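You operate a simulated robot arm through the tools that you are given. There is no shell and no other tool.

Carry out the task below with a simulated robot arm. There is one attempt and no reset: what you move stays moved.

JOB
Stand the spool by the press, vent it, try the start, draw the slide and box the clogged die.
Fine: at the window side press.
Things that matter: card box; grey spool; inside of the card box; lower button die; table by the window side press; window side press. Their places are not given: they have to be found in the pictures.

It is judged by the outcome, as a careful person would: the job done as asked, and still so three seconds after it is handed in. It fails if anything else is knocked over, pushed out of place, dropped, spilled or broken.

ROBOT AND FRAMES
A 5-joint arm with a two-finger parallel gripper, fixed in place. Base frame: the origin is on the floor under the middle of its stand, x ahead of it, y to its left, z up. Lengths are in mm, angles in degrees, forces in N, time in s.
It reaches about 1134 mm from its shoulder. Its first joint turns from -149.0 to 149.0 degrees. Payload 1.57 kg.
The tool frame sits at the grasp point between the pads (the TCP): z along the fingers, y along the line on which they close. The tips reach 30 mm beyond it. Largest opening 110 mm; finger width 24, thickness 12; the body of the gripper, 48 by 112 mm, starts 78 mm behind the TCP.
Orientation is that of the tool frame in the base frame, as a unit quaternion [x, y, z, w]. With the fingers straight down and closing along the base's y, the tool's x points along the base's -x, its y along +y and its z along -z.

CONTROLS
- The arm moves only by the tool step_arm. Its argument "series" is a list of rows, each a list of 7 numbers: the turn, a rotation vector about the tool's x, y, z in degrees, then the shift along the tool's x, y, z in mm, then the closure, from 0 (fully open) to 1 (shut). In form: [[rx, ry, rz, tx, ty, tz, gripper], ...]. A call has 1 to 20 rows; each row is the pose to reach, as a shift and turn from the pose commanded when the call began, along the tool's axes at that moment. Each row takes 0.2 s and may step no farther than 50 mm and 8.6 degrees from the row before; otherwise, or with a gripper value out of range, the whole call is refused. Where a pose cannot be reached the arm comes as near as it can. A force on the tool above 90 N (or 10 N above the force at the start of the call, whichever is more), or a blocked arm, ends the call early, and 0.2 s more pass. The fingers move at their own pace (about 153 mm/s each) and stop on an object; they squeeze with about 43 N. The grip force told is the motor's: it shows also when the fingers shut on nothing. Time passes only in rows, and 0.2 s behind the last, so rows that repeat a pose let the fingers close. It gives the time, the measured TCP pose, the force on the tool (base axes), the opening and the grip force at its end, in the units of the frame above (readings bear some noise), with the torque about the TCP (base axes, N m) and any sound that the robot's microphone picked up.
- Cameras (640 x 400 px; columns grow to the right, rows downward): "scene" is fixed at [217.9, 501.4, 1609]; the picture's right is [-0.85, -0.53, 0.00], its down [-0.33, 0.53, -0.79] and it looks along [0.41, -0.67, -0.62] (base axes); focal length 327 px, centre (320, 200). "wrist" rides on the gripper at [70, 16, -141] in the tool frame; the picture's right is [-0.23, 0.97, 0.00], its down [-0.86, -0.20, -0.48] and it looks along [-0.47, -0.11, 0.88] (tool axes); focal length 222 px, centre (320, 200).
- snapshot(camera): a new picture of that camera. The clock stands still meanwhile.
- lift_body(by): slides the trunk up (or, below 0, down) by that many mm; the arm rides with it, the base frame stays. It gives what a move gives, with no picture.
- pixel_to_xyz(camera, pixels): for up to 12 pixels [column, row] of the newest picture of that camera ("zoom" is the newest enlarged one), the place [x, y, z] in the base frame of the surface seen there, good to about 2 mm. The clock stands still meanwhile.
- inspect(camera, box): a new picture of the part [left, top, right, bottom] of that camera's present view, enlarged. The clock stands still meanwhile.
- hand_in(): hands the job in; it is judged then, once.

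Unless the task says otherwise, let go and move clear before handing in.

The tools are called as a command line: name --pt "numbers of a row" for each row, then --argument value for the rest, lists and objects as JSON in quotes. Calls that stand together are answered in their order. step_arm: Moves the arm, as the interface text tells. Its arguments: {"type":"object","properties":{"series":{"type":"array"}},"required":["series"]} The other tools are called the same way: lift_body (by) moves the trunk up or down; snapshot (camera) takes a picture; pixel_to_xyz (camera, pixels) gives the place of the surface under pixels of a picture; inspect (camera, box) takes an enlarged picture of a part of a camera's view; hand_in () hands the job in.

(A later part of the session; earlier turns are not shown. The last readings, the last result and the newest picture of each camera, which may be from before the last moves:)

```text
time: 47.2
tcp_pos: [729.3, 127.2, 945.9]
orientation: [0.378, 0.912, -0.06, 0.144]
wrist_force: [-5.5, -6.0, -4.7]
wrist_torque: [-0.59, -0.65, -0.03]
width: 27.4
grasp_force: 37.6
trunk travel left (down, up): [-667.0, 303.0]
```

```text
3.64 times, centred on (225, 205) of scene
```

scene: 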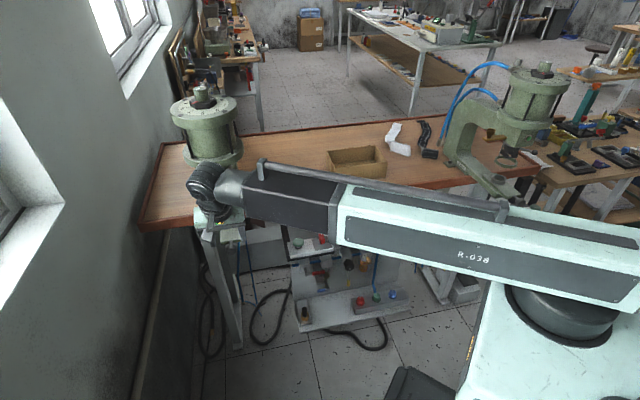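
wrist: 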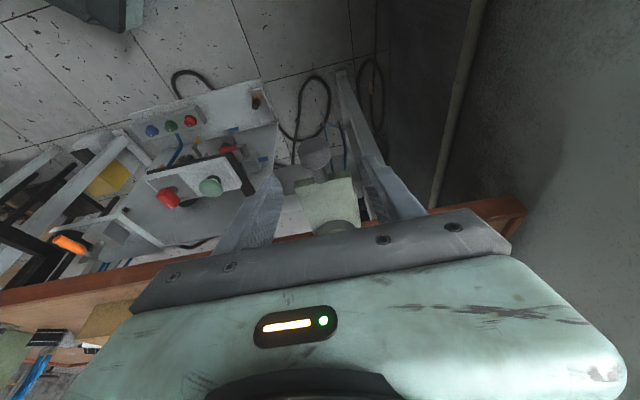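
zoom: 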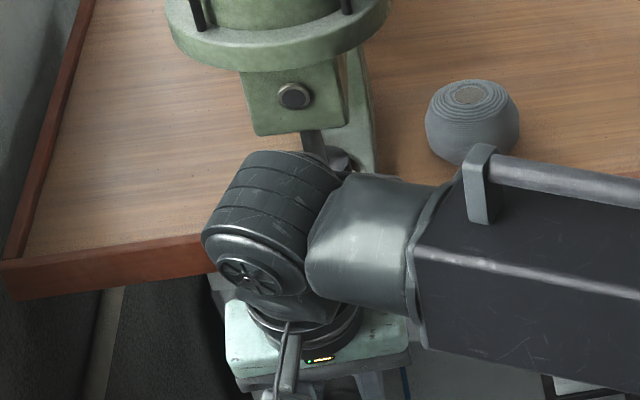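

The slide follows freely (n moved from -458 to -426, low force). I'll draw it farther, watching the force for the end stop.

step_arm --pt "0 0 0 7.6 0 -2.5 1" --pt "0 0 0 15.2 0 -5 1" --pt "0 0 0 22.8 0 -7.4 1" --pt "0 0 0 30.4 0 -9.9 1"

inspect --camera "wrist" --box '[220, 90, 440, 250]'

inspect --camera "scene" --box '[170, 150, 280, 260]'

```text
time: 48.2
tcp_pos: [706.3, 150.8, 945.6]
orientation: [0.379, 0.912, -0.06, 0.144]
wrist_force: [-15.3, -13.9, -10.6]
wrist_torque: [-0.21, -0.2, -0.1]
width: 27.2
grasp_force: 37.8
trunk travel left (down, up): [-667.0, 303.0]
```

```text
2.50 times, centred on (330, 170) of wrist
```

zoom: 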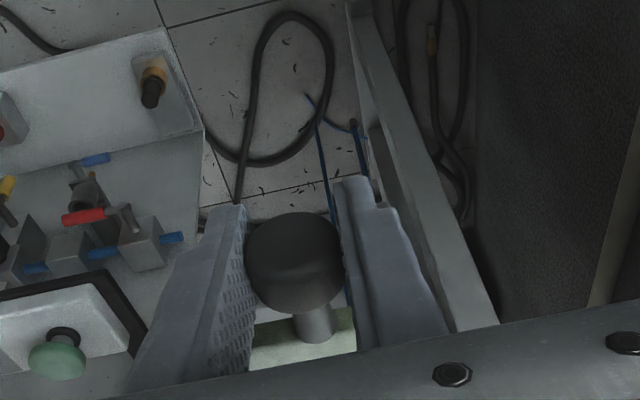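

```text
3.64 times, centred on (225, 205) of scene
```

zoom: 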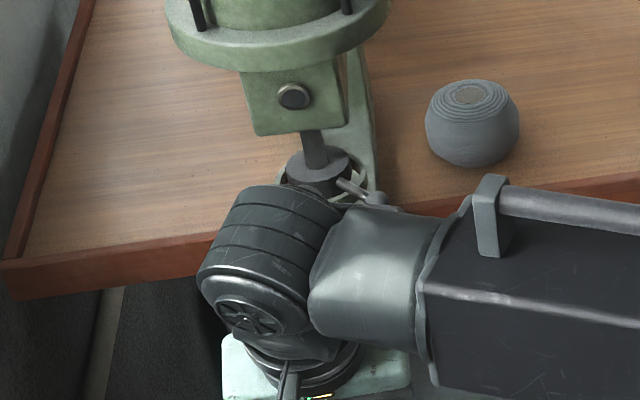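

About 65 mm drawn so far with the knob firmly held. I'll continue in smaller steps and relieve the small side load.

step_arm --pt "0 0 0 5.7 -0.8 -1.9 1" --pt "0 0 0 11.4 -0.9 -3.7 1" --pt "0 0 0 17.1 -1 -5.6 1" --pt "0 0 0 22.8 -1 -7.4 1"

inspect --camera "wrist" --box '[220, 90, 440, 250]'

inspect --camera "scene" --box '[170, 150, 280, 260]'

```text
time: 49.2
tcp_pos: [689.2, 167.0, 946.4]
orientation: [0.379, 0.912, -0.06, 0.145]
wrist_force: [-3.7, -5.3, -1.7]
wrist_torque: [-0.03, -0.05, -0.02]
width: 27.0
grasp_force: 38.1
trunk travel left (down, up): [-667.0, 303.0]
```

```text
2.50 times, centred on (330, 170) of wrist
```

zoom: 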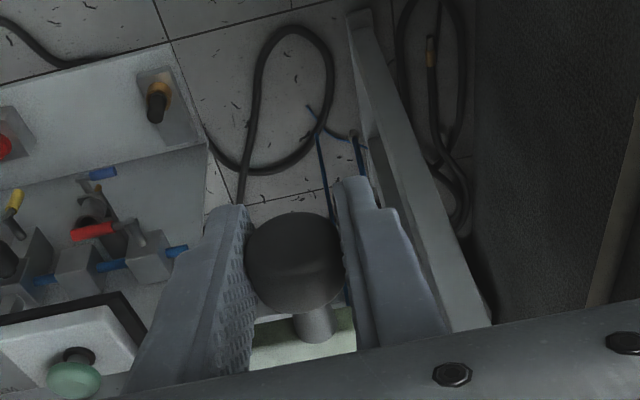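

```text
3.64 times, centred on (225, 205) of scene
```

zoom: 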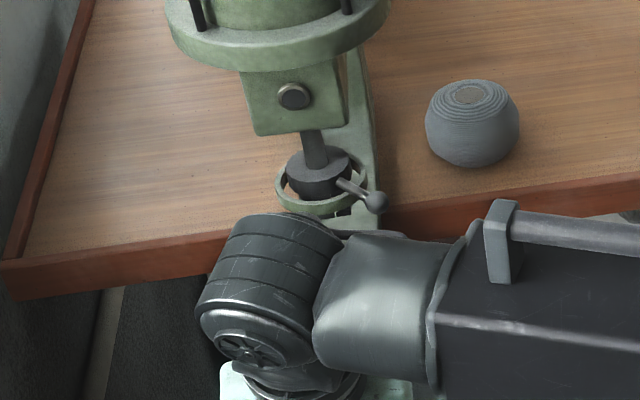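

The slide is now out about 89 mm and still runs light. I'll go on in 3 mm steps to feel for its stop.

step_arm --pt "0 0 0 2.8 0 -0.9 1" --pt "0 0 0 5.7 0 -1.9 1"

inspect --camera "wrist" --box '[220, 90, 440, 250]'

```text
time: 49.8
tcp_pos: [683.8, 171.1, 946.6]
orientation: [0.378, 0.912, -0.059, 0.146]
wrist_force: [0.6, 0.4, 3.8]
wrist_torque: [0.16, 0.07, 0.02]
width: 27.4
grasp_force: 38.1
trunk travel left (down, up): [-667.0, 303.0]
```

```text
2.50 times, centred on (330, 170) of wrist
```

zoom: 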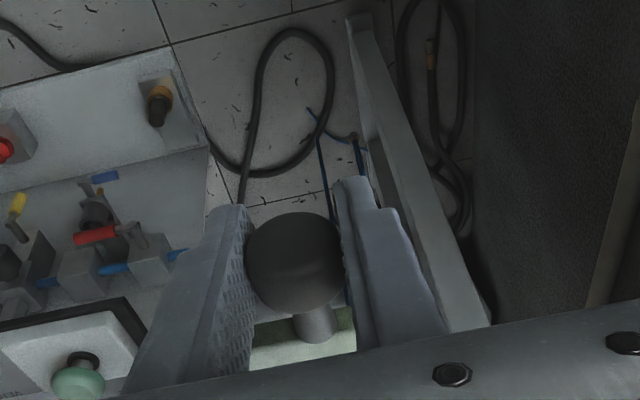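

step_arm --pt "0 0 0 1.9 0 -0.6 1" --pt "0 0 0 3.8 0 -1.2 1" --pt "0 0 0 3.8 0 -1.2 1"

inspect --camera "wrist" --box '[220, 90, 440, 250]'

```text
time: 50.6
tcp_pos: [681.5, 173.7, 946.4]
orientation: [0.378, 0.912, -0.06, 0.145]
wrist_force: [5.1, 2.8, 10.9]
wrist_torque: [0.12, 0.08, 0.07]
width: 27.1
grasp_force: 37.7
trunk travel left (down, up): [-667.0, 303.0]
```

```text
2.50 times, centred on (330, 170) of wrist
```

zoom: 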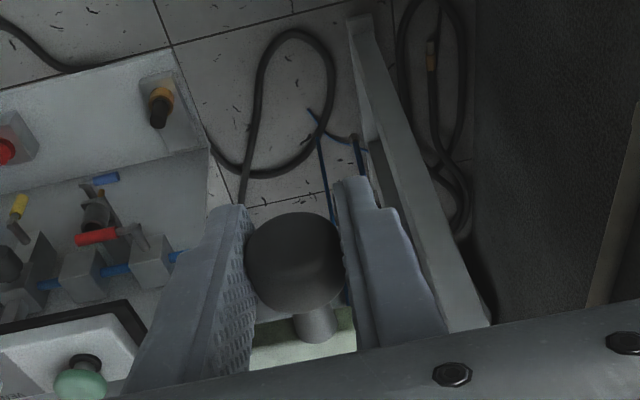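

step_arm --pt "0 0 0 1.9 0 -0.6 1" --pt "0 0 0 3.8 0 -1.2 1" --pt "0 0 0 3.8 0 -1.2 1"

```text
time: 51.4
tcp_pos: [678.4, 176.6, 947.4]
orientation: [0.378, 0.913, -0.06, 0.145]
wrist_force: [8.8, 7.1, 13.7]
wrist_torque: [-0.07, -0.15, 0.14]
width: 27.6
grasp_force: 37.8
trunk travel left (down, up): [-667.0, 303.0]
```

inspect --camera "scene" --box '[190, 180, 270, 260]'

snapshot --camera "wrist"

inspect --camera "scene" --box '[420, 140, 560, 240]'

```text
5.00 times, centred on (230, 220) of scene
```

zoom: 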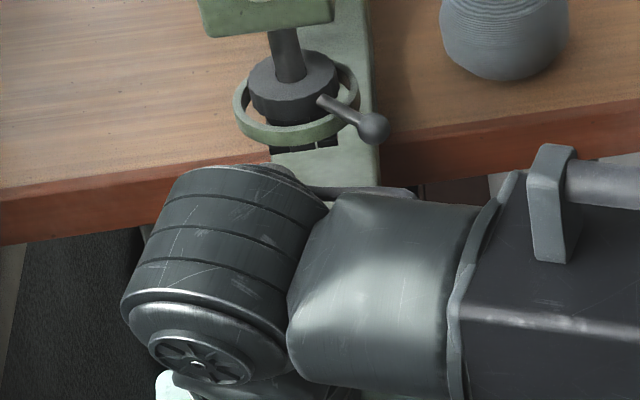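

```text
taken
```

wrist: 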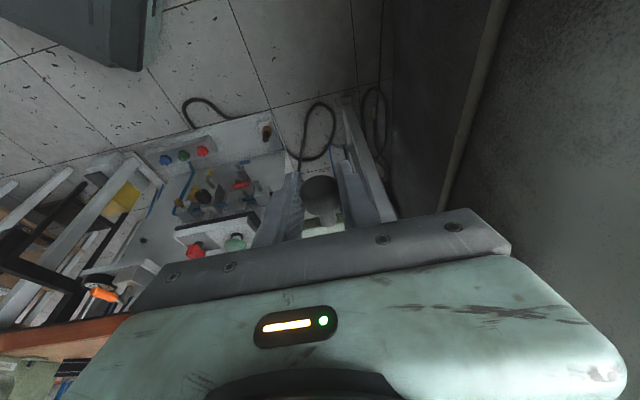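

```text
4.00 times, centred on (490, 190) of scene
```

zoom: 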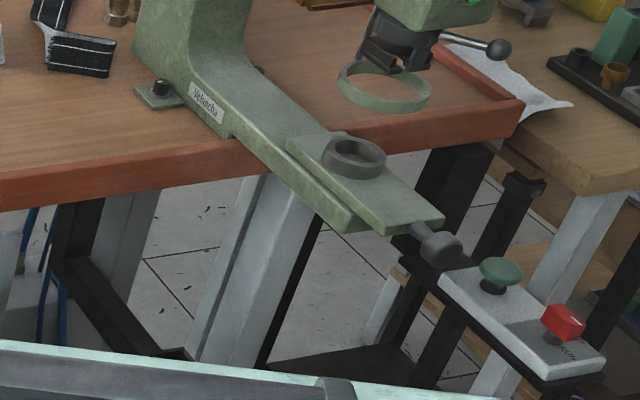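

Using the far press as a twin, I'll measure its slide length and base front to judge how much of the drawn slide is still supported.

pixel_to_xyz --camera "zoom" --pixels '[[295, 142], [330, 133], [350, 170], [400, 222], [438, 212], [350, 222], [340, 228], [440, 240], [425, 235], [300, 165], [355, 158], [260, 130]]'

```text
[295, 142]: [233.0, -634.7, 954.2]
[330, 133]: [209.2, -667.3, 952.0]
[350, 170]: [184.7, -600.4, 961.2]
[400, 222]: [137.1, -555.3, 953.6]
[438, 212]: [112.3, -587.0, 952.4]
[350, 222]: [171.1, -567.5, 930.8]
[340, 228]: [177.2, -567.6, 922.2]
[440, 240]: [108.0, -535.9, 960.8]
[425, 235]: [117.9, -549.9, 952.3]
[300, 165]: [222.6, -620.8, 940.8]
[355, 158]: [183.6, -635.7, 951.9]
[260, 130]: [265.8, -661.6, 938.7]
```

The sideways and upward reaction shows the slide is still guided (a loose plate would only pull down). I'll draw on in 4 mm steps, easing the side load, to find the stop.

step_arm --pt "0 0 0 1.9 0.4 -0.6 1" --pt "0 0 0 3.8 0.4 -1.2 1" --pt "0 0 0 3.8 0.4 -1.2 1"

inspect --camera "wrist" --box '[220, 90, 440, 250]'

```text
time: 52.2
tcp_pos: [677.0, 179.6, 946.8]
orientation: [0.378, 0.912, -0.06, 0.146]
wrist_force: [5.8, 3.3, 11.6]
wrist_torque: [-0.5, -0.42, 0.09]
width: 27.6
grasp_force: 37.6
trunk travel left (down, up): [-667.0, 303.0]
```

```text
2.50 times, centred on (330, 170) of wrist
```

zoom: 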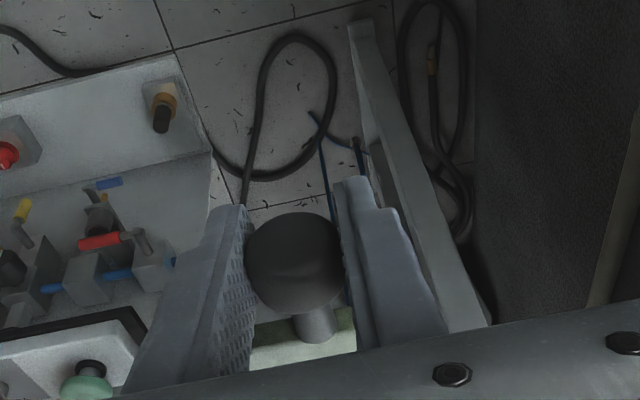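

step_arm --pt "0 0 0 1.9 0.2 -0.6 1" --pt "0 0 0 3.8 0.2 -1.2 1" --pt "0 0 0 3.8 0.2 -1.2 1"

inspect --camera "wrist" --box '[220, 90, 440, 250]'

```text
time: 53.0
tcp_pos: [673.3, 182.2, 946.2]
orientation: [0.378, 0.913, -0.06, 0.144]
wrist_force: [4.4, 2.9, 10.9]
wrist_torque: [-0.29, -0.28, 0.03]
width: 27.5
grasp_force: 37.6
trunk travel left (down, up): [-667.0, 303.0]
```

```text
2.50 times, centred on (330, 170) of wrist
```

zoom: 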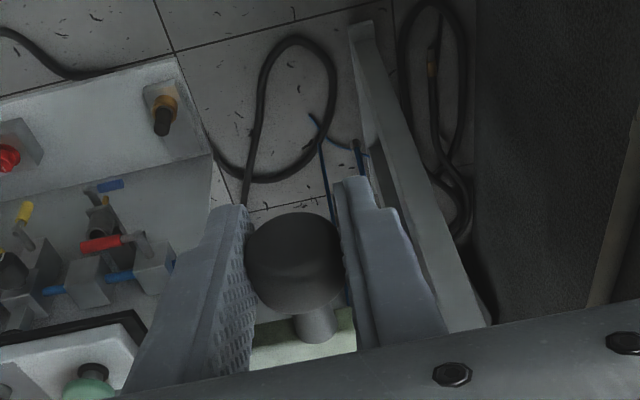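

step_arm --pt "0 0 0 1.9 0.1 -0.6 1" --pt "0 0 0 3.8 0.1 -1.2 1" --pt "0 0 0 5.7 0.1 -1.9 1" --pt "0 0 0 5.7 0.1 -1.9 1"

inspect --camera "wrist" --box '[220, 90, 440, 250]'

```text
time: 54.0
tcp_pos: [669.4, 186.8, 946.5]
orientation: [0.378, 0.912, -0.06, 0.145]
wrist_force: [-0.7, -1.5, 3.9]
wrist_torque: [0.05, -0.02, -0.07]
width: 27.3
grasp_force: 38.0
trunk travel left (down, up): [-667.0, 303.0]
```

```text
2.50 times, centred on (330, 170) of wrist
```

zoom: 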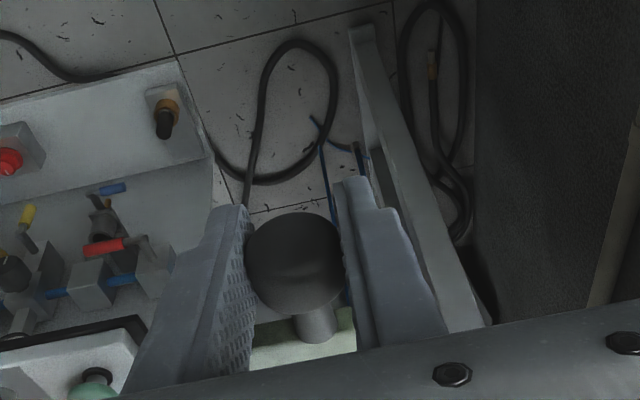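

The slide is out about 117 mm and the load has dropped, so before releasing I'll check that the slide is still guided: lift 1 mm and see whether the force reacts stiffly.

lift_body --by 1

lift_body --by -1

```text
time: 54.5
tcp_pos: [669.3, 186.8, 946.3]
orientation: [0.379, 0.912, -0.062, 0.144]
wrist_force: [-8.3, -7.2, -19.0]
wrist_torque: [-0.35, -0.33, 0.0]
width: 27.4
grasp_force: 37.9
trunk travel left (down, up): [-668.0, 302.0]
```

```text
time: 55.0
tcp_pos: [667.6, 185.9, 946.5]
orientation: [0.378, 0.912, -0.06, 0.145]
wrist_force: [-7.2, -6.2, -5.1]
wrist_torque: [0.67, 0.67, -0.11]
width: 27.3
grasp_force: 37.8
trunk travel left (down, up): [-667.0, 303.0]
```

Lifting 1 mm pulled back with 19 N, so the slide is still firmly guided. I'll draw a few mm more to find the end stop.

step_arm --pt "0 0 0 1.9 -0.2 -0.6 1" --pt "0 0 0 3.8 -0.3 -1.2 1" --pt "0 0 0 5.7 -0.3 -1.9 1" --pt "0 0 0 7.6 -0.3 -2.5 1" --pt "0 0 0 7.6 -0.3 -2.5 1"

inspect --camera "wrist" --box '[220, 90, 440, 250]'

```text
time: 56.2
tcp_pos: [662.9, 191.1, 946.9]
orientation: [0.378, 0.912, -0.06, 0.145]
wrist_force: [-1.0, -2.8, 1.2]
wrist_torque: [-0.09, -0.1, 0.0]
width: 27.5
grasp_force: 37.9
trunk travel left (down, up): [-667.0, 303.0]
```

```text
2.50 times, centred on (330, 170) of wrist
```

zoom: 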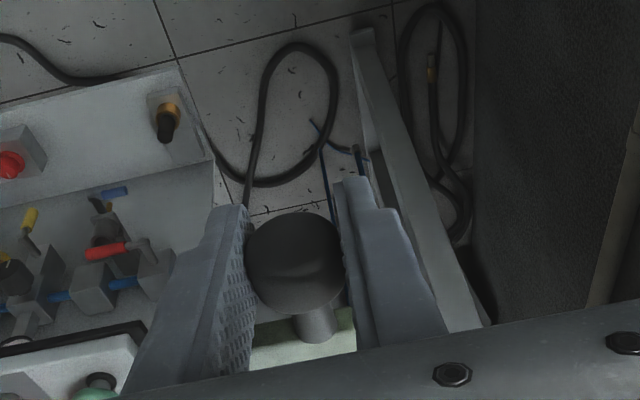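

step_arm --pt "0 0 0 2.4 0 -0.8 1" --pt "0 0 0 4.7 0 -1.6 1" --pt "0 0 0 7.1 0 -2.3 1" --pt "0 0 0 9.5 0 -3.1 1" --pt "0 0 0 9.5 0 -3.1 1"

inspect --camera "wrist" --box '[220, 90, 440, 250]'

```text
time: 57.4
tcp_pos: [658.4, 198.1, 946.4]
orientation: [0.378, 0.912, -0.06, 0.146]
wrist_force: [21.4, -16.8, 9.4]
wrist_torque: [-0.13, -0.11, 0.02]
width: 27.8
grasp_force: 37.9
trunk travel left (down, up): [-667.0, 303.0]
```

```text
2.50 times, centred on (330, 170) of wrist
```

zoom: 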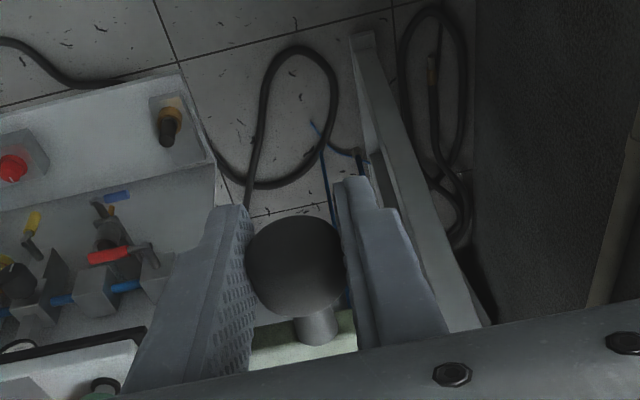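

There is the stop: 27 N against the pull, with the slide out about 130 mm. I'll ease the pull by 1 mm, open the fingers and back away from the knob.

step_arm --pt "0 0 0 -0.9 0 0.3 1" --pt "0 0 0 -0.9 0 0.3 0.8" --pt "0 0 0 -0.9 0 0.3 0.6" --pt "0 0 0 -0.9 0 0.3 0.5" --pt "0 0 0 -0.9 0 0.3 0.5"

lift_body --by 120

snapshot --camera "wrist"

inspect --camera "scene" --box '[160, 150, 300, 290]'

```text
time: 58.6
tcp_pos: [655.2, 199.2, 946.1]
orientation: [0.379, 0.912, -0.06, 0.144]
wrist_force: [-0.4, -0.3, -0.7]
wrist_torque: [0.01, 0.0, 0.0]
width: 55.0
grasp_force: 0.1
trunk travel left (down, up): [-667.0, 303.0]
```

```text
time: 60.1
tcp_pos: [657.2, 198.9, 1066.3]
orientation: [0.377, 0.913, -0.06, 0.146]
wrist_force: [0.4, 0.2, 0.4]
wrist_torque: [-0.01, 0.02, 0.0]
width: 54.8
grasp_force: 0.1
trunk travel left (down, up): [-787.0, 183.0]
```

```text
taken
```

wrist: 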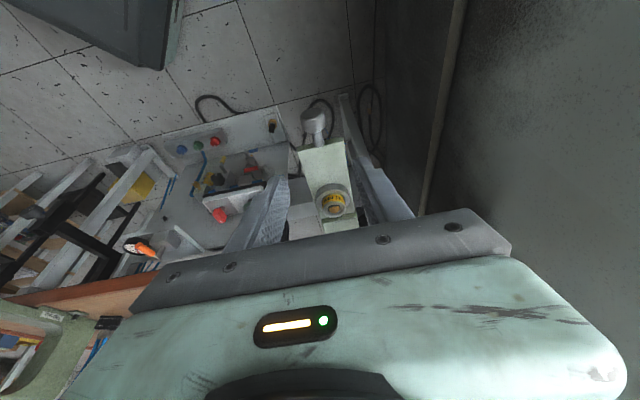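

```text
2.86 times, centred on (230, 220) of scene
```

zoom: 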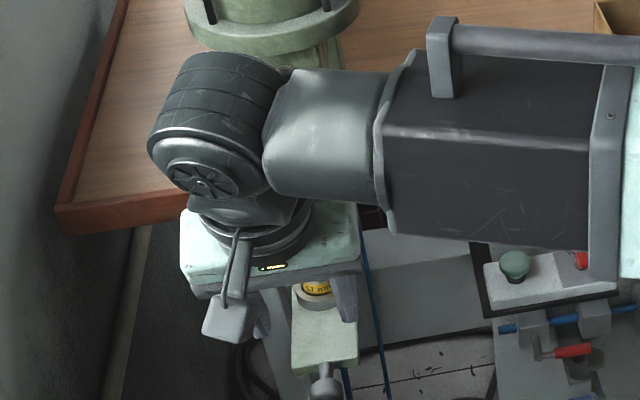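

The slide stays out, level, with the die in its holder at wrist (334,203). I'll measure the die.

inspect --camera "wrist" --box '[300, 170, 370, 235]'

pixel_to_xyz --camera "zoom" --pixels '[[315, 240], [290, 240], [340, 250], [318, 215], [318, 262], [270, 200], [365, 210], [245, 220], [318, 280], [318, 190], [400, 230], [320, 130]]'

```text
6.15 times, centred on (335, 202) of wrist
```

zoom: 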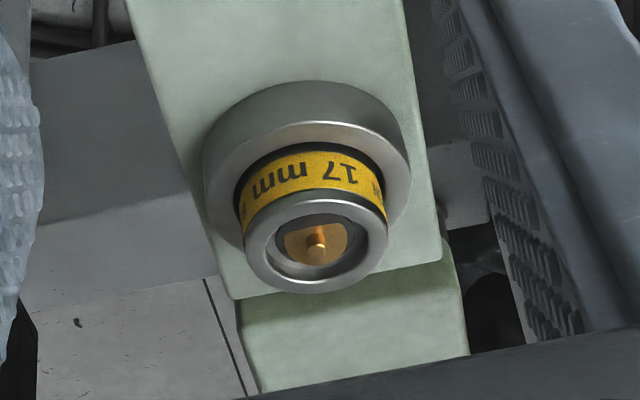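

```text
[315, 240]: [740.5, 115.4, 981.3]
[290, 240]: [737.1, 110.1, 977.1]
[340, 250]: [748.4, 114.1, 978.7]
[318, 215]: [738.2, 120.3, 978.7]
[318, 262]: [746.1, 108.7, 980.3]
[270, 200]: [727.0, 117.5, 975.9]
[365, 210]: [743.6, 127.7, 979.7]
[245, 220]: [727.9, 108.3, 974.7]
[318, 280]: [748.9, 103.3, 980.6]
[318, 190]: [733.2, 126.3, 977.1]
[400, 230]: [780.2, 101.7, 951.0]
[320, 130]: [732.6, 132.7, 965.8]
```

pixel_to_xyz --camera "zoom" --pixels '[[252, 245], [382, 245], [318, 203], [318, 288], [270, 210], [362, 210], [275, 280], [362, 280], [308, 248], [325, 248], [300, 205], [335, 205]]'

pixel_to_xyz --camera "zoom" --pixels '[[207, 170], [408, 170], [310, 85], [310, 110], [230, 130], [390, 130], [390, 210], [225, 215], [220, 160], [395, 165], [240, 190], [385, 190]]'

```text
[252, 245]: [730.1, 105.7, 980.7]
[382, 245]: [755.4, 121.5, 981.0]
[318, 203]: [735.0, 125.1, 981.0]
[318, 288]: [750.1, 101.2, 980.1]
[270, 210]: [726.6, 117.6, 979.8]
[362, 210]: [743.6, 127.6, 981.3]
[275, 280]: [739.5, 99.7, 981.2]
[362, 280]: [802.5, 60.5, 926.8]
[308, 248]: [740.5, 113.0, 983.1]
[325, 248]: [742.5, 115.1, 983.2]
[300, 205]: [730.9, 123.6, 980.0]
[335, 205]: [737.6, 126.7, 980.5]
```

```text
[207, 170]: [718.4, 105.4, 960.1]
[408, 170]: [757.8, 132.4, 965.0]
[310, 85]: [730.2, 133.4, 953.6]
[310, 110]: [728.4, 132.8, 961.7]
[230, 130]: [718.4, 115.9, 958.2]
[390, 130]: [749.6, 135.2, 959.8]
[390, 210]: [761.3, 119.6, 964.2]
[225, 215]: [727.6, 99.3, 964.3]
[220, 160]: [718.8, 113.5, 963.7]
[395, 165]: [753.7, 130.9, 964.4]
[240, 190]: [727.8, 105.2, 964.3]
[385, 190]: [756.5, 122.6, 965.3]
```

The die's rim is centred at (742.5,113.4), top z≈981, holder top z≈965, leaving 16 mm to grip. I'll reduce the tilt to about 10° and move above it.

step_arm --pt "0 2.7 0 -28.7 0 9.4 0.5" --pt "0 5.3 0 -57.4 0 18.7 0.5" --pt "0 8 0 -86.1 0 28.1 0.5" --pt "0 8 0 -114.8 0 37.5 0.5" --pt "0 8 0 -114.8 0 37.5 0.5"

snapshot --camera "wrist"

inspect --camera "scene" --box '[160, 130, 300, 270]'

```text
time: 61.3
tcp_pos: [743.6, 113.0, 1057.4]
orientation: [0.381, 0.92, -0.034, 0.081]
wrist_force: [-0.3, -1.0, 0.3]
wrist_torque: [-0.01, 0.0, 0.0]
width: 55.2
grasp_force: 0.1
out of reach, approached as far as the arm can: row 1, 2, 3, 4, 5
trunk travel left (down, up): [-787.0, 183.0]
```

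```text
taken
```

wrist: 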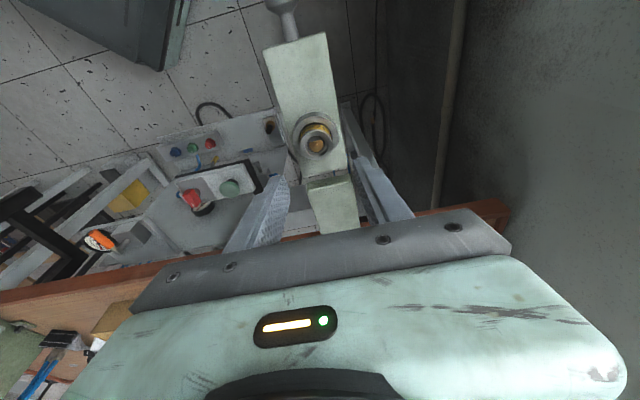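

```text
2.86 times, centred on (230, 200) of scene
```

zoom: 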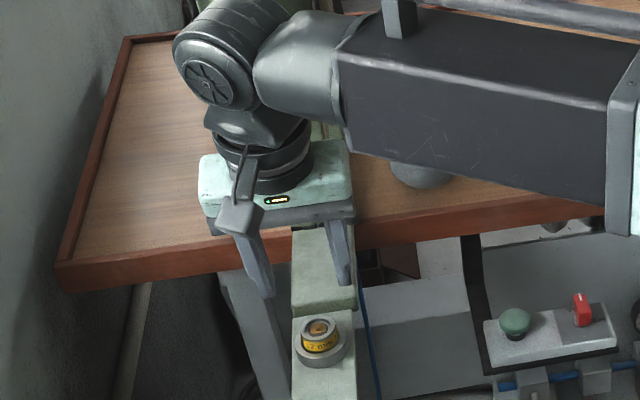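

The die is at wrist (316,140), ahead between the fingers. I'll re-measure its rim from here.

inspect --camera "wrist" --box '[286, 105, 346, 170]'

```text
6.15 times, centred on (316, 138) of wrist
```

zoom: 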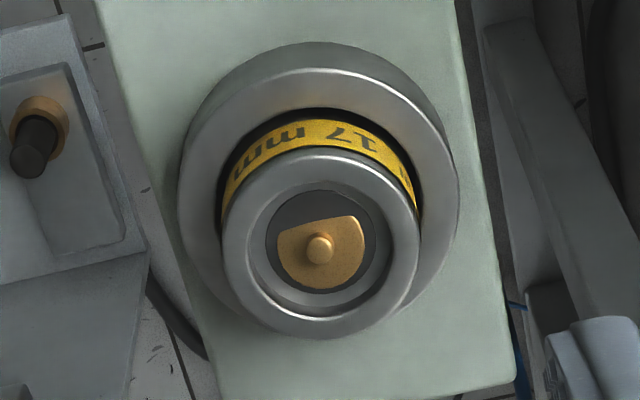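

pixel_to_xyz --camera "zoom" --pixels '[[229, 245], [413, 245], [320, 160], [320, 332], [255, 185], [385, 185], [258, 305], [385, 305], [190, 180], [452, 180], [318, 248], [318, 130]]'

```text
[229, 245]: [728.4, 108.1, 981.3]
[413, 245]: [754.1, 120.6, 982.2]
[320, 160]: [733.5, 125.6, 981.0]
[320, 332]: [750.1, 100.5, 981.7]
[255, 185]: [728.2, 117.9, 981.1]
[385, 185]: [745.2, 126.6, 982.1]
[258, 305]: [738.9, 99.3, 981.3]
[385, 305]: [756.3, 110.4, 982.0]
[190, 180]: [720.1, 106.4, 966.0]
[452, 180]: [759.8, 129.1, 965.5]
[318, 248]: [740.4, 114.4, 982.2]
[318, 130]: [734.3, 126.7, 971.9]
```

The rim centre is (741.9,113.6), within 2 mm of the TCP. I'll fine-adjust and lower so the tips stop just above the holder ring.

step_arm --pt "0 0 0 1.5 -0.8 -0.3 0.5" --pt "0 0 0 1.5 -0.8 -0.3 0.5"

lift_body --by -40

lift_body --by -17

snapshot --camera "wrist"

inspect --camera "scene" --box '[200, 190, 280, 270]'

```text
time: 61.9
tcp_pos: [740.6, 114.2, 1057.0]
orientation: [0.382, 0.92, -0.035, 0.081]
wrist_force: [0.2, 0.3, -0.6]
wrist_torque: [-0.02, -0.06, -0.05]
width: 54.9
grasp_force: 0.1
trunk travel left (down, up): [-787.0, 183.0]
```

```text
time: 62.8
tcp_pos: [740.9, 113.2, 1018.2]
orientation: [0.381, 0.92, -0.034, 0.082]
wrist_force: [-0.3, 0.3, 0.5]
wrist_torque: [0.0, -0.01, 0.01]
width: 55.0
grasp_force: 0.0
trunk travel left (down, up): [-747.0, 223.0]
```

```text
time: 63.4
tcp_pos: [742.7, 112.8, 1001.3]
orientation: [0.382, 0.92, -0.034, 0.081]
wrist_force: [0.7, -0.6, 0.6]
wrist_torque: [0.0, -0.02, 0.0]
width: 54.9
grasp_force: 0.1
trunk travel left (down, up): [-730.0, 240.0]
```

```text
taken
```

wrist: 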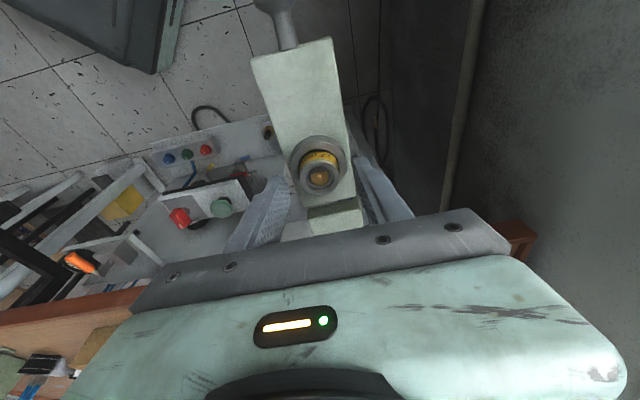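

```text
5.00 times, centred on (240, 230) of scene
```

zoom: 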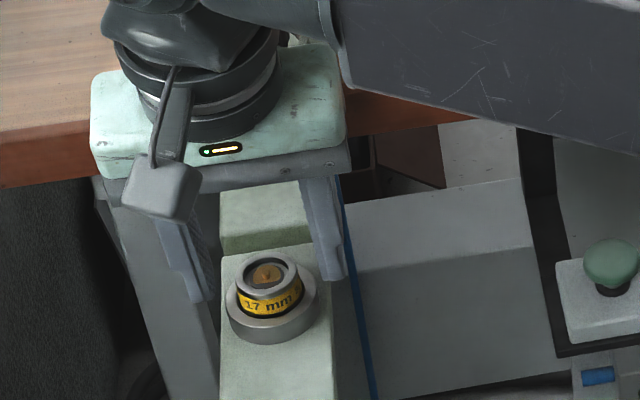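

The fingertips are level with the die's band and evenly on both sides. I'll lower 2 mm more and close.

lift_body --by -2

step_arm --pt "0 0 0 0 0 0 0.6" --pt "0 0 0 0 0 0 0.7" --pt "0 0 0 0 0 0 0.85" --pt "0 0 0 0 0 0 0.85"

inspect --camera "wrist" --box '[240, 110, 400, 240]'

inspect --camera "scene" --box '[200, 190, 280, 270]'

```text
time: 63.9
tcp_pos: [741.6, 113.4, 998.9]
orientation: [0.381, 0.92, -0.034, 0.082]
wrist_force: [0.8, -0.3, 0.3]
wrist_torque: [-0.01, 0.0, 0.0]
width: 55.0
grasp_force: 0.0
trunk travel left (down, up): [-728.0, 242.0]
```

```text
time: 64.9
tcp_pos: [741.1, 114.3, 999.0]
orientation: [0.381, 0.92, -0.034, 0.081]
wrist_force: [0.9, -0.4, 0.8]
wrist_torque: [0.0, 0.04, 0.04]
width: 31.6
grasp_force: 40.2
trunk travel left (down, up): [-728.0, 242.0]
```

```text
3.08 times, centred on (320, 175) of wrist
```

zoom: 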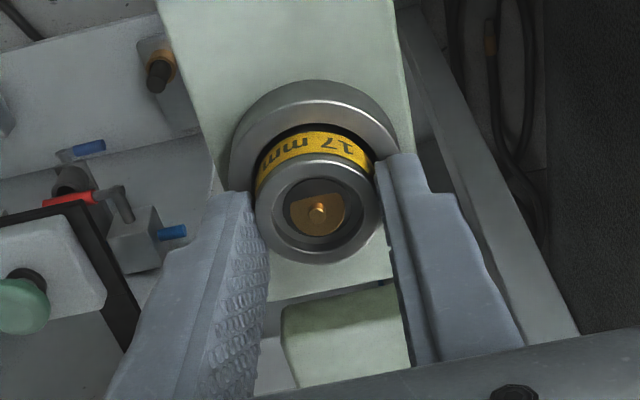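

```text
5.00 times, centred on (240, 230) of scene
```

zoom: 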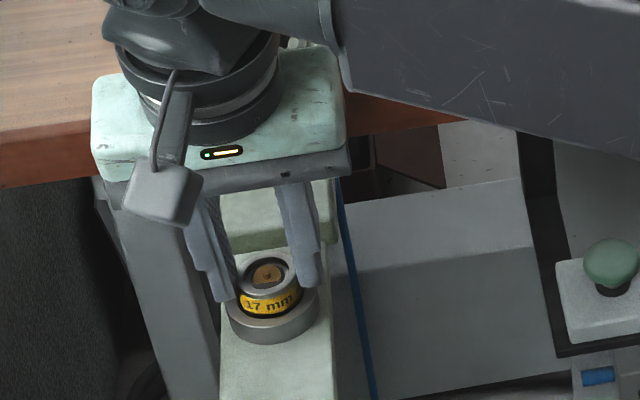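

The die is gripped at 31.6 mm with 40 N. I'll lift gently and check it comes out straight.

lift_body --by 8

inspect --camera "wrist" --box '[240, 110, 400, 240]'

inspect --camera "scene" --box '[200, 190, 280, 270]'

```text
time: 65.5
tcp_pos: [743.1, 113.7, 1006.9]
orientation: [0.381, 0.92, -0.034, 0.082]
wrist_force: [0.0, 1.0, -1.6]
wrist_torque: [0.01, 0.02, -0.01]
width: 31.5
grasp_force: 40.2
trunk travel left (down, up): [-736.0, 234.0]
```

```text
3.08 times, centred on (320, 175) of wrist
```

zoom: 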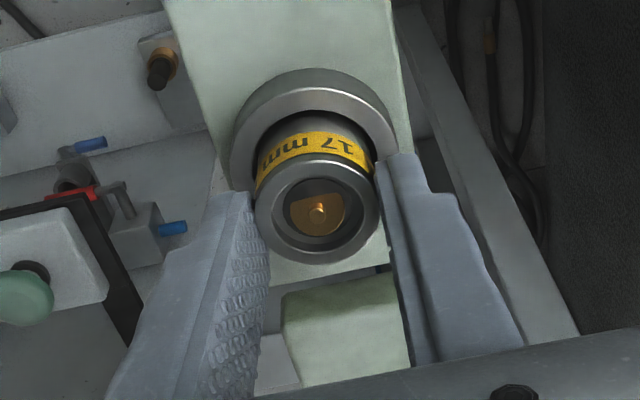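

```text
5.00 times, centred on (240, 230) of scene
```

zoom: 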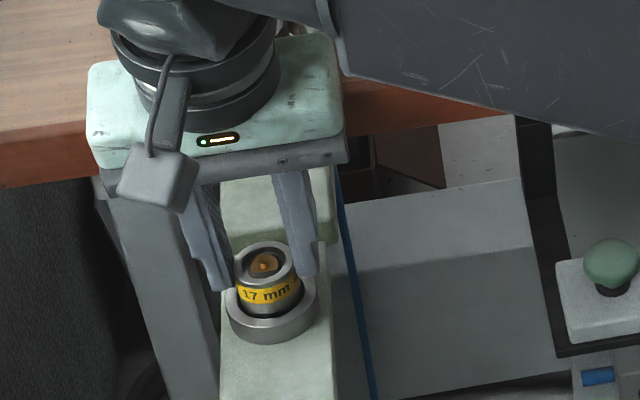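

The die is rising straight out of the holder. I'll continue up.

lift_body --by 27

lift_body --by 45

snapshot --camera "wrist"

inspect --camera "scene" --box '[170, 150, 290, 270]'

```text
time: 66.2
tcp_pos: [741.0, 113.7, 1033.4]
orientation: [0.382, 0.92, -0.034, 0.081]
wrist_force: [0.4, 0.5, -1.5]
wrist_torque: [-0.02, 0.02, 0.02]
width: 31.5
grasp_force: 40.1
trunk travel left (down, up): [-763.0, 207.0]
```

```text
time: 67.1
tcp_pos: [742.0, 113.1, 1079.0]
orientation: [0.381, 0.92, -0.033, 0.082]
wrist_force: [-0.7, -0.3, -1.9]
wrist_torque: [-0.04, 0.0, -0.01]
width: 31.6
grasp_force: 39.8
trunk travel left (down, up): [-808.0, 162.0]
```

```text
taken
```

wrist: 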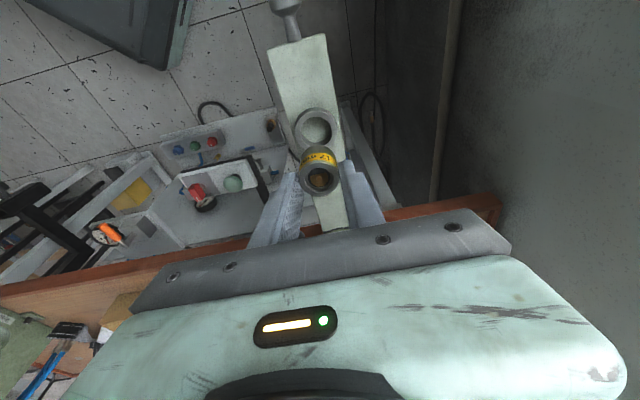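

```text
3.33 times, centred on (230, 210) of scene
```

zoom: 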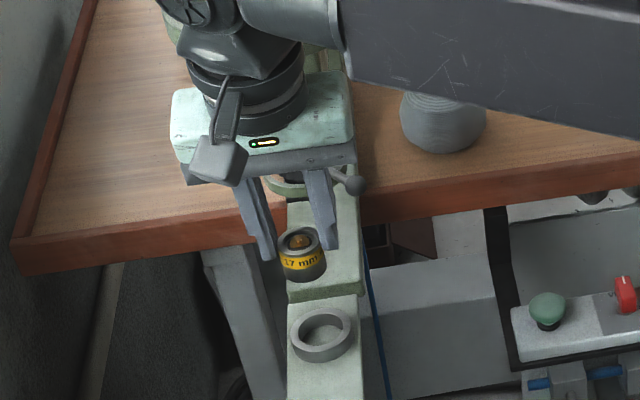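

The die is out and upright in the fingers; the holder is empty. I'll measure the die's lower edge to know its height for placing.

inspect --camera "scene" --box '[240, 210, 270, 240]'

inspect --camera "scene" --box '[228, 208, 268, 238]'

```text
13.33 times, centred on (255, 225) of scene
```

zoom: 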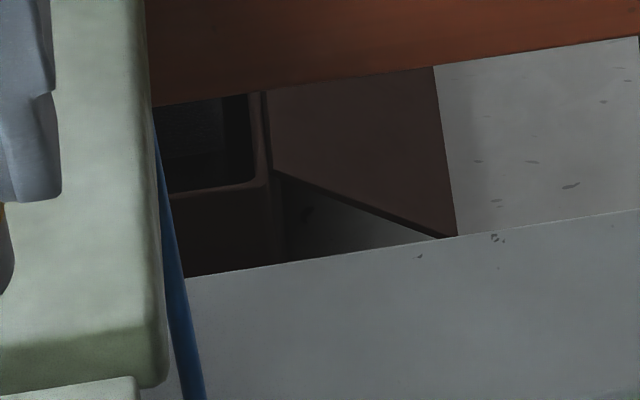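

```text
13.33 times, centred on (248, 223) of scene
```

zoom: 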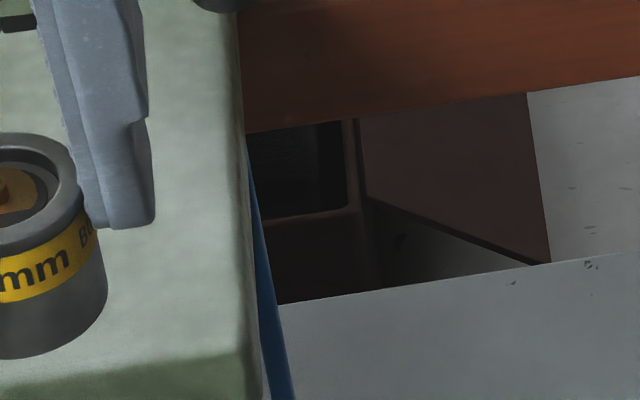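

inspect --camera "scene" --box '[208, 208, 248, 242]'

pixel_to_xyz --camera "scene" --pixels '[[228, 226], [228, 228], [228, 230], [228, 232], [228, 233], [224, 231], [230, 233], [226, 233]]'

```text
11.76 times, centred on (228, 225) of scene
```

zoom: 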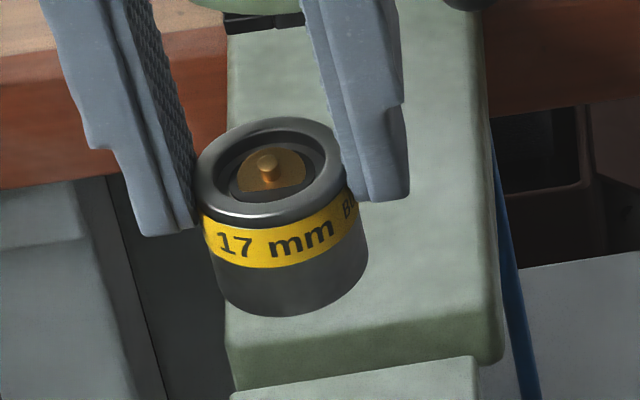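

```text
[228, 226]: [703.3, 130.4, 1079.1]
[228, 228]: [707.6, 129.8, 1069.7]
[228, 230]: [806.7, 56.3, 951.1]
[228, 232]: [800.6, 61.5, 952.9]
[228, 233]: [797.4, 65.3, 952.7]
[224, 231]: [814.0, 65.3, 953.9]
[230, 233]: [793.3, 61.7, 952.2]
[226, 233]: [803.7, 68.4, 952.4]
```

pixel_to_xyz --camera "zoom" --pixels '[[280, 310], [280, 290], [280, 265], [280, 215], [310, 300], [240, 300], [200, 230], [380, 195], [280, 130], [345, 180]]'

```text
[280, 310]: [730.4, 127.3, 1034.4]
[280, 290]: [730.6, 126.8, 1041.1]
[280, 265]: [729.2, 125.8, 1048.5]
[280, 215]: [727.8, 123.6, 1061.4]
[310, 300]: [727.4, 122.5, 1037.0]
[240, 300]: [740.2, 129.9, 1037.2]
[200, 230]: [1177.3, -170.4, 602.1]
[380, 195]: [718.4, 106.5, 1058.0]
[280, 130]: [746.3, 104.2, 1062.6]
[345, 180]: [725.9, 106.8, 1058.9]
```

The die's bottom is 46 mm below the TCP, so on the box floor (z≈904) the TCP will be near 950. I'll carry it out from the press first, then across toward the box.

step_arm --pt "0 0 0 39.4 0 -7.0 0.85" --pt "0 0 0 78.8 0 -14.0 0.85" --pt "0 0 0 57.0 -29.3 -10.1 0.85" --pt "0 0 0 35.2 -58.6 -6.2 0.85" --pt "0 0 0 13.4 -87.9 -2.4 0.85" --pt "0 0 0 -8.5 -117.1 1.5 0.85" --pt "0 0 0 -30.2 -146.4 5.4 0.85" --pt "0 0 0 -52.1 -175.7 9.3 0.85" --pt "0 0 0 -73.9 -205 13.1 0.85" --pt "0 0 0 -73.9 -205 13.1 0.85"

snapshot --camera "scene"

snapshot --camera "wrist"

```text
time: 69.3
tcp_pos: [649.7, -85.3, 1078.4]
orientation: [0.381, 0.92, -0.034, 0.081]
wrist_force: [0.2, -0.6, -2.1]
wrist_torque: [0.05, 0.0, 0.0]
width: 31.2
grasp_force: 40.0
trunk travel left (down, up): [-808.0, 162.0]
```

```text
taken
```

scene: 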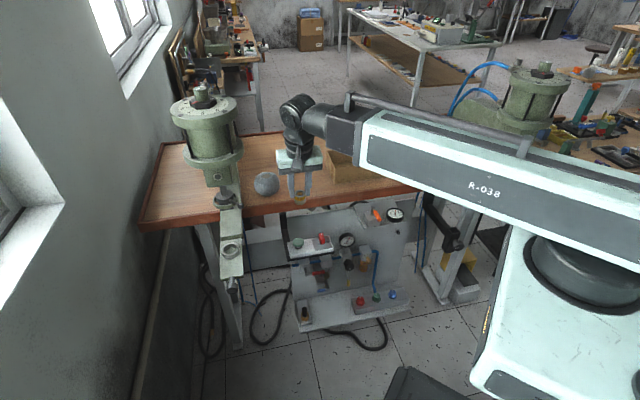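

```text
taken
```

wrist: 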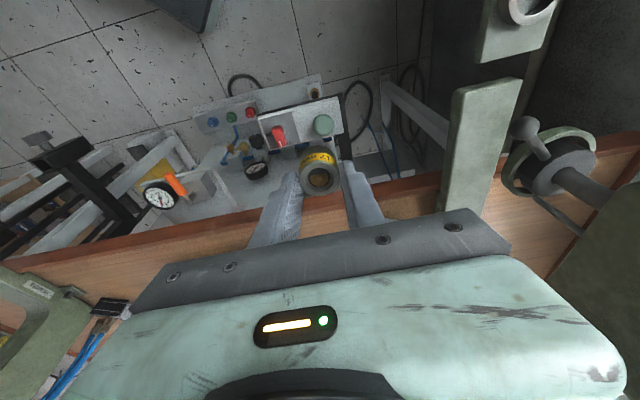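

The die is held upright and the slide stays out. I'll carry the die on to above the box centre.

step_arm --pt "0 0 0 -26.8 -24.5 4.8 0.85" --pt "0 0 0 -53.7 -49.1 9.5 0.85" --pt "0 0 0 -80.5 -73.6 14.3 0.85" --pt "0 0 0 -107.3 -98.2 19.1 0.85" --pt "0 0 0 -134.2 -122.7 23.8 0.85" --pt "0 0 0 -161.0 -147.3 28.6 0.85" --pt "0 0 0 -187.8 -171.8 33.4 0.85" --pt "0 0 0 -214.7 -196.4 38.1 0.85" --pt "0 0 0 -241.5 -220.9 42.9 0.85" --pt "0 0 0 -268.4 -245.5 47.7 0.85" --pt "0 0 0 -295.2 -270 52.4 0.85" --pt "0 0 0 -295.2 -270 52.4 0.85"

snapshot --camera "wrist"

snapshot --camera "scene"

```text
time: 71.9
tcp_pos: [670.6, -487.1, 1079.1]
orientation: [0.381, 0.92, -0.034, 0.081]
wrist_force: [0.4, -0.8, -2.0]
wrist_torque: [0.04, 0.01, -0.02]
width: 31.4
grasp_force: 40.1
trunk travel left (down, up): [-808.0, 162.0]
```

```text
taken
```

wrist: 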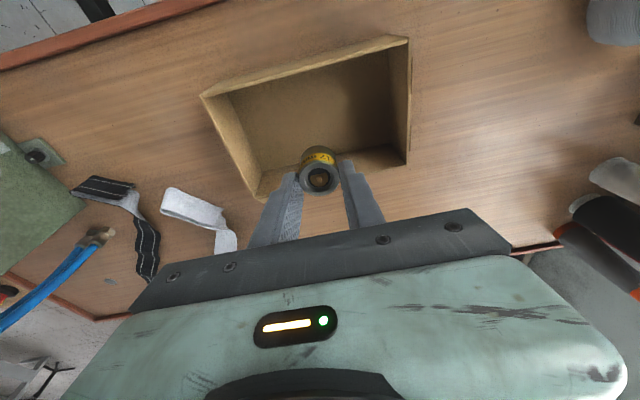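

```text
taken
```

scene: 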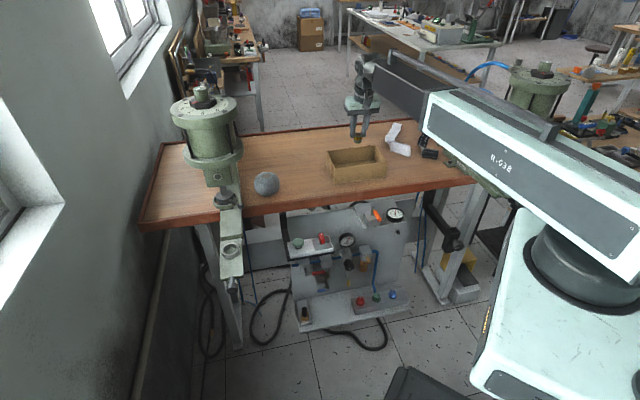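

The TCP is over the box centre. I'll lower into the box to just above its floor, then feel for contact.

lift_body --by -90

snapshot --camera "wrist"

inspect --camera "scene" --box '[310, 80, 410, 200]'

```text
time: 73.2
tcp_pos: [672.1, -485.5, 988.0]
orientation: [0.381, 0.92, -0.034, 0.082]
wrist_force: [0.4, -0.6, -2.0]
wrist_torque: [0.02, 0.03, 0.0]
width: 31.5
grasp_force: 39.7
trunk travel left (down, up): [-718.0, 252.0]
```

```text
taken
```

wrist: 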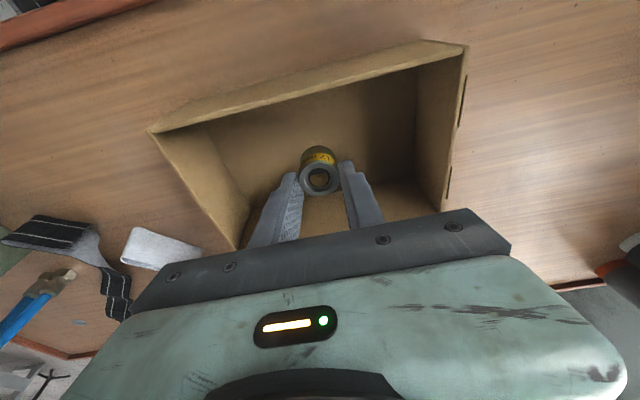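

```text
3.33 times, centred on (360, 140) of scene
```

zoom: 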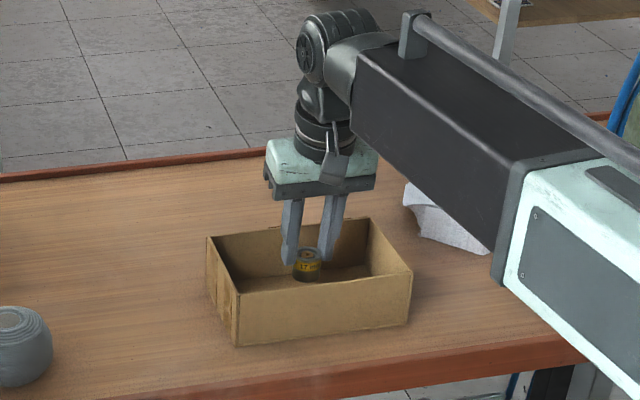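

The die is inside the box walls, well centred. I'll lower the last ~37 mm, ending in small steps.

lift_body --by -33

lift_body --by -2

lift_body --by -1

```text
time: 73.9
tcp_pos: [670.5, -485.4, 956.5]
orientation: [0.381, 0.921, -0.033, 0.081]
wrist_force: [-0.6, -0.5, -2.2]
wrist_torque: [0.03, 0.01, -0.02]
width: 31.7
grasp_force: 40.5
trunk travel left (down, up): [-685.0, 285.0]
```

```text
time: 74.5
tcp_pos: [670.9, -487.4, 953.7]
orientation: [0.381, 0.92, -0.034, 0.081]
wrist_force: [0.7, -0.1, -2.2]
wrist_torque: [-0.01, -0.03, 0.0]
width: 31.2
grasp_force: 40.6
trunk travel left (down, up): [-683.0, 287.0]
```

```text
time: 75.0
tcp_pos: [672.0, -486.1, 952.9]
orientation: [0.382, 0.92, -0.034, 0.081]
wrist_force: [0.9, 0.5, -2.3]
wrist_torque: [-0.03, 0.04, -0.01]
width: 31.3
grasp_force: 39.9
trunk travel left (down, up): [-682.0, 288.0]
```

lift_body --by -1

lift_body --by -1

inspect --camera "scene" --box '[325, 135, 390, 185]'

```text
time: 75.5
tcp_pos: [670.7, -485.8, 952.1]
orientation: [0.381, 0.92, -0.033, 0.081]
wrist_force: [1.1, 0.1, 0.5]
wrist_torque: [-0.01, -0.04, -0.04]
width: 31.4
grasp_force: 40.0
trunk travel left (down, up): [-681.0, 289.0]
```

```text
time: 76.0
tcp_pos: [669.4, -486.8, 951.5]
orientation: [0.381, 0.92, -0.034, 0.083]
wrist_force: [3.4, -3.1, 13.0]
wrist_torque: [-0.11, -0.16, 0.0]
width: 31.6
grasp_force: 40.2
trunk travel left (down, up): [-680.0, 290.0]
```

```text
8.00 times, centred on (358, 160) of scene
```

zoom: 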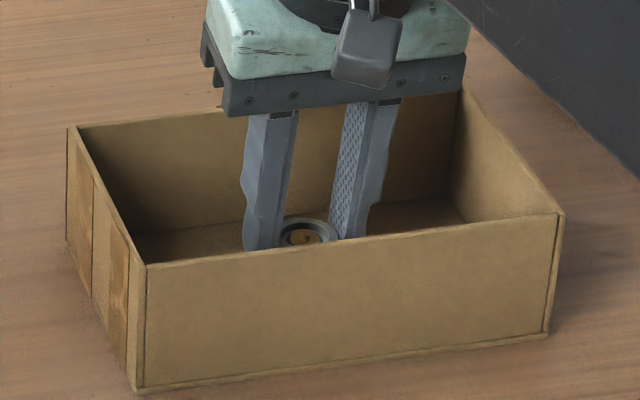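

The die rests on the box floor (13 N). I'll ease up slightly, open the fingers and rise out.

lift_body --by 0.8

step_arm --pt "0 0 0 0 0 0 0.68" --pt "0 0 0 0 0 0 0.6" --pt "0 0 0 0 0 0 0.5" --pt "0 0 0 0 0 0 0.45"

snapshot --camera "wrist"

```text
time: 76.5
tcp_pos: [670.3, -486.9, 952.8]
orientation: [0.381, 0.92, -0.035, 0.082]
wrist_force: [2.2, -1.2, 5.7]
wrist_torque: [-0.09, -0.1, 0.02]
width: 31.1
grasp_force: 40.6
trunk travel left (down, up): [-681.0, 289.0]
```

```text
time: 77.5
tcp_pos: [670.5, -485.6, 951.4]
orientation: [0.38, 0.921, -0.034, 0.081]
wrist_force: [-0.4, 0.4, -0.5]
wrist_torque: [0.0, -0.01, 0.01]
width: 60.5
grasp_force: 0.0
trunk travel left (down, up): [-681.0, 289.0]
```

```text
taken
```

wrist: 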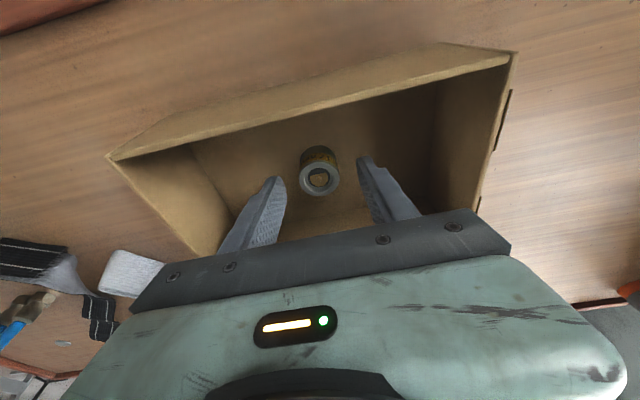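

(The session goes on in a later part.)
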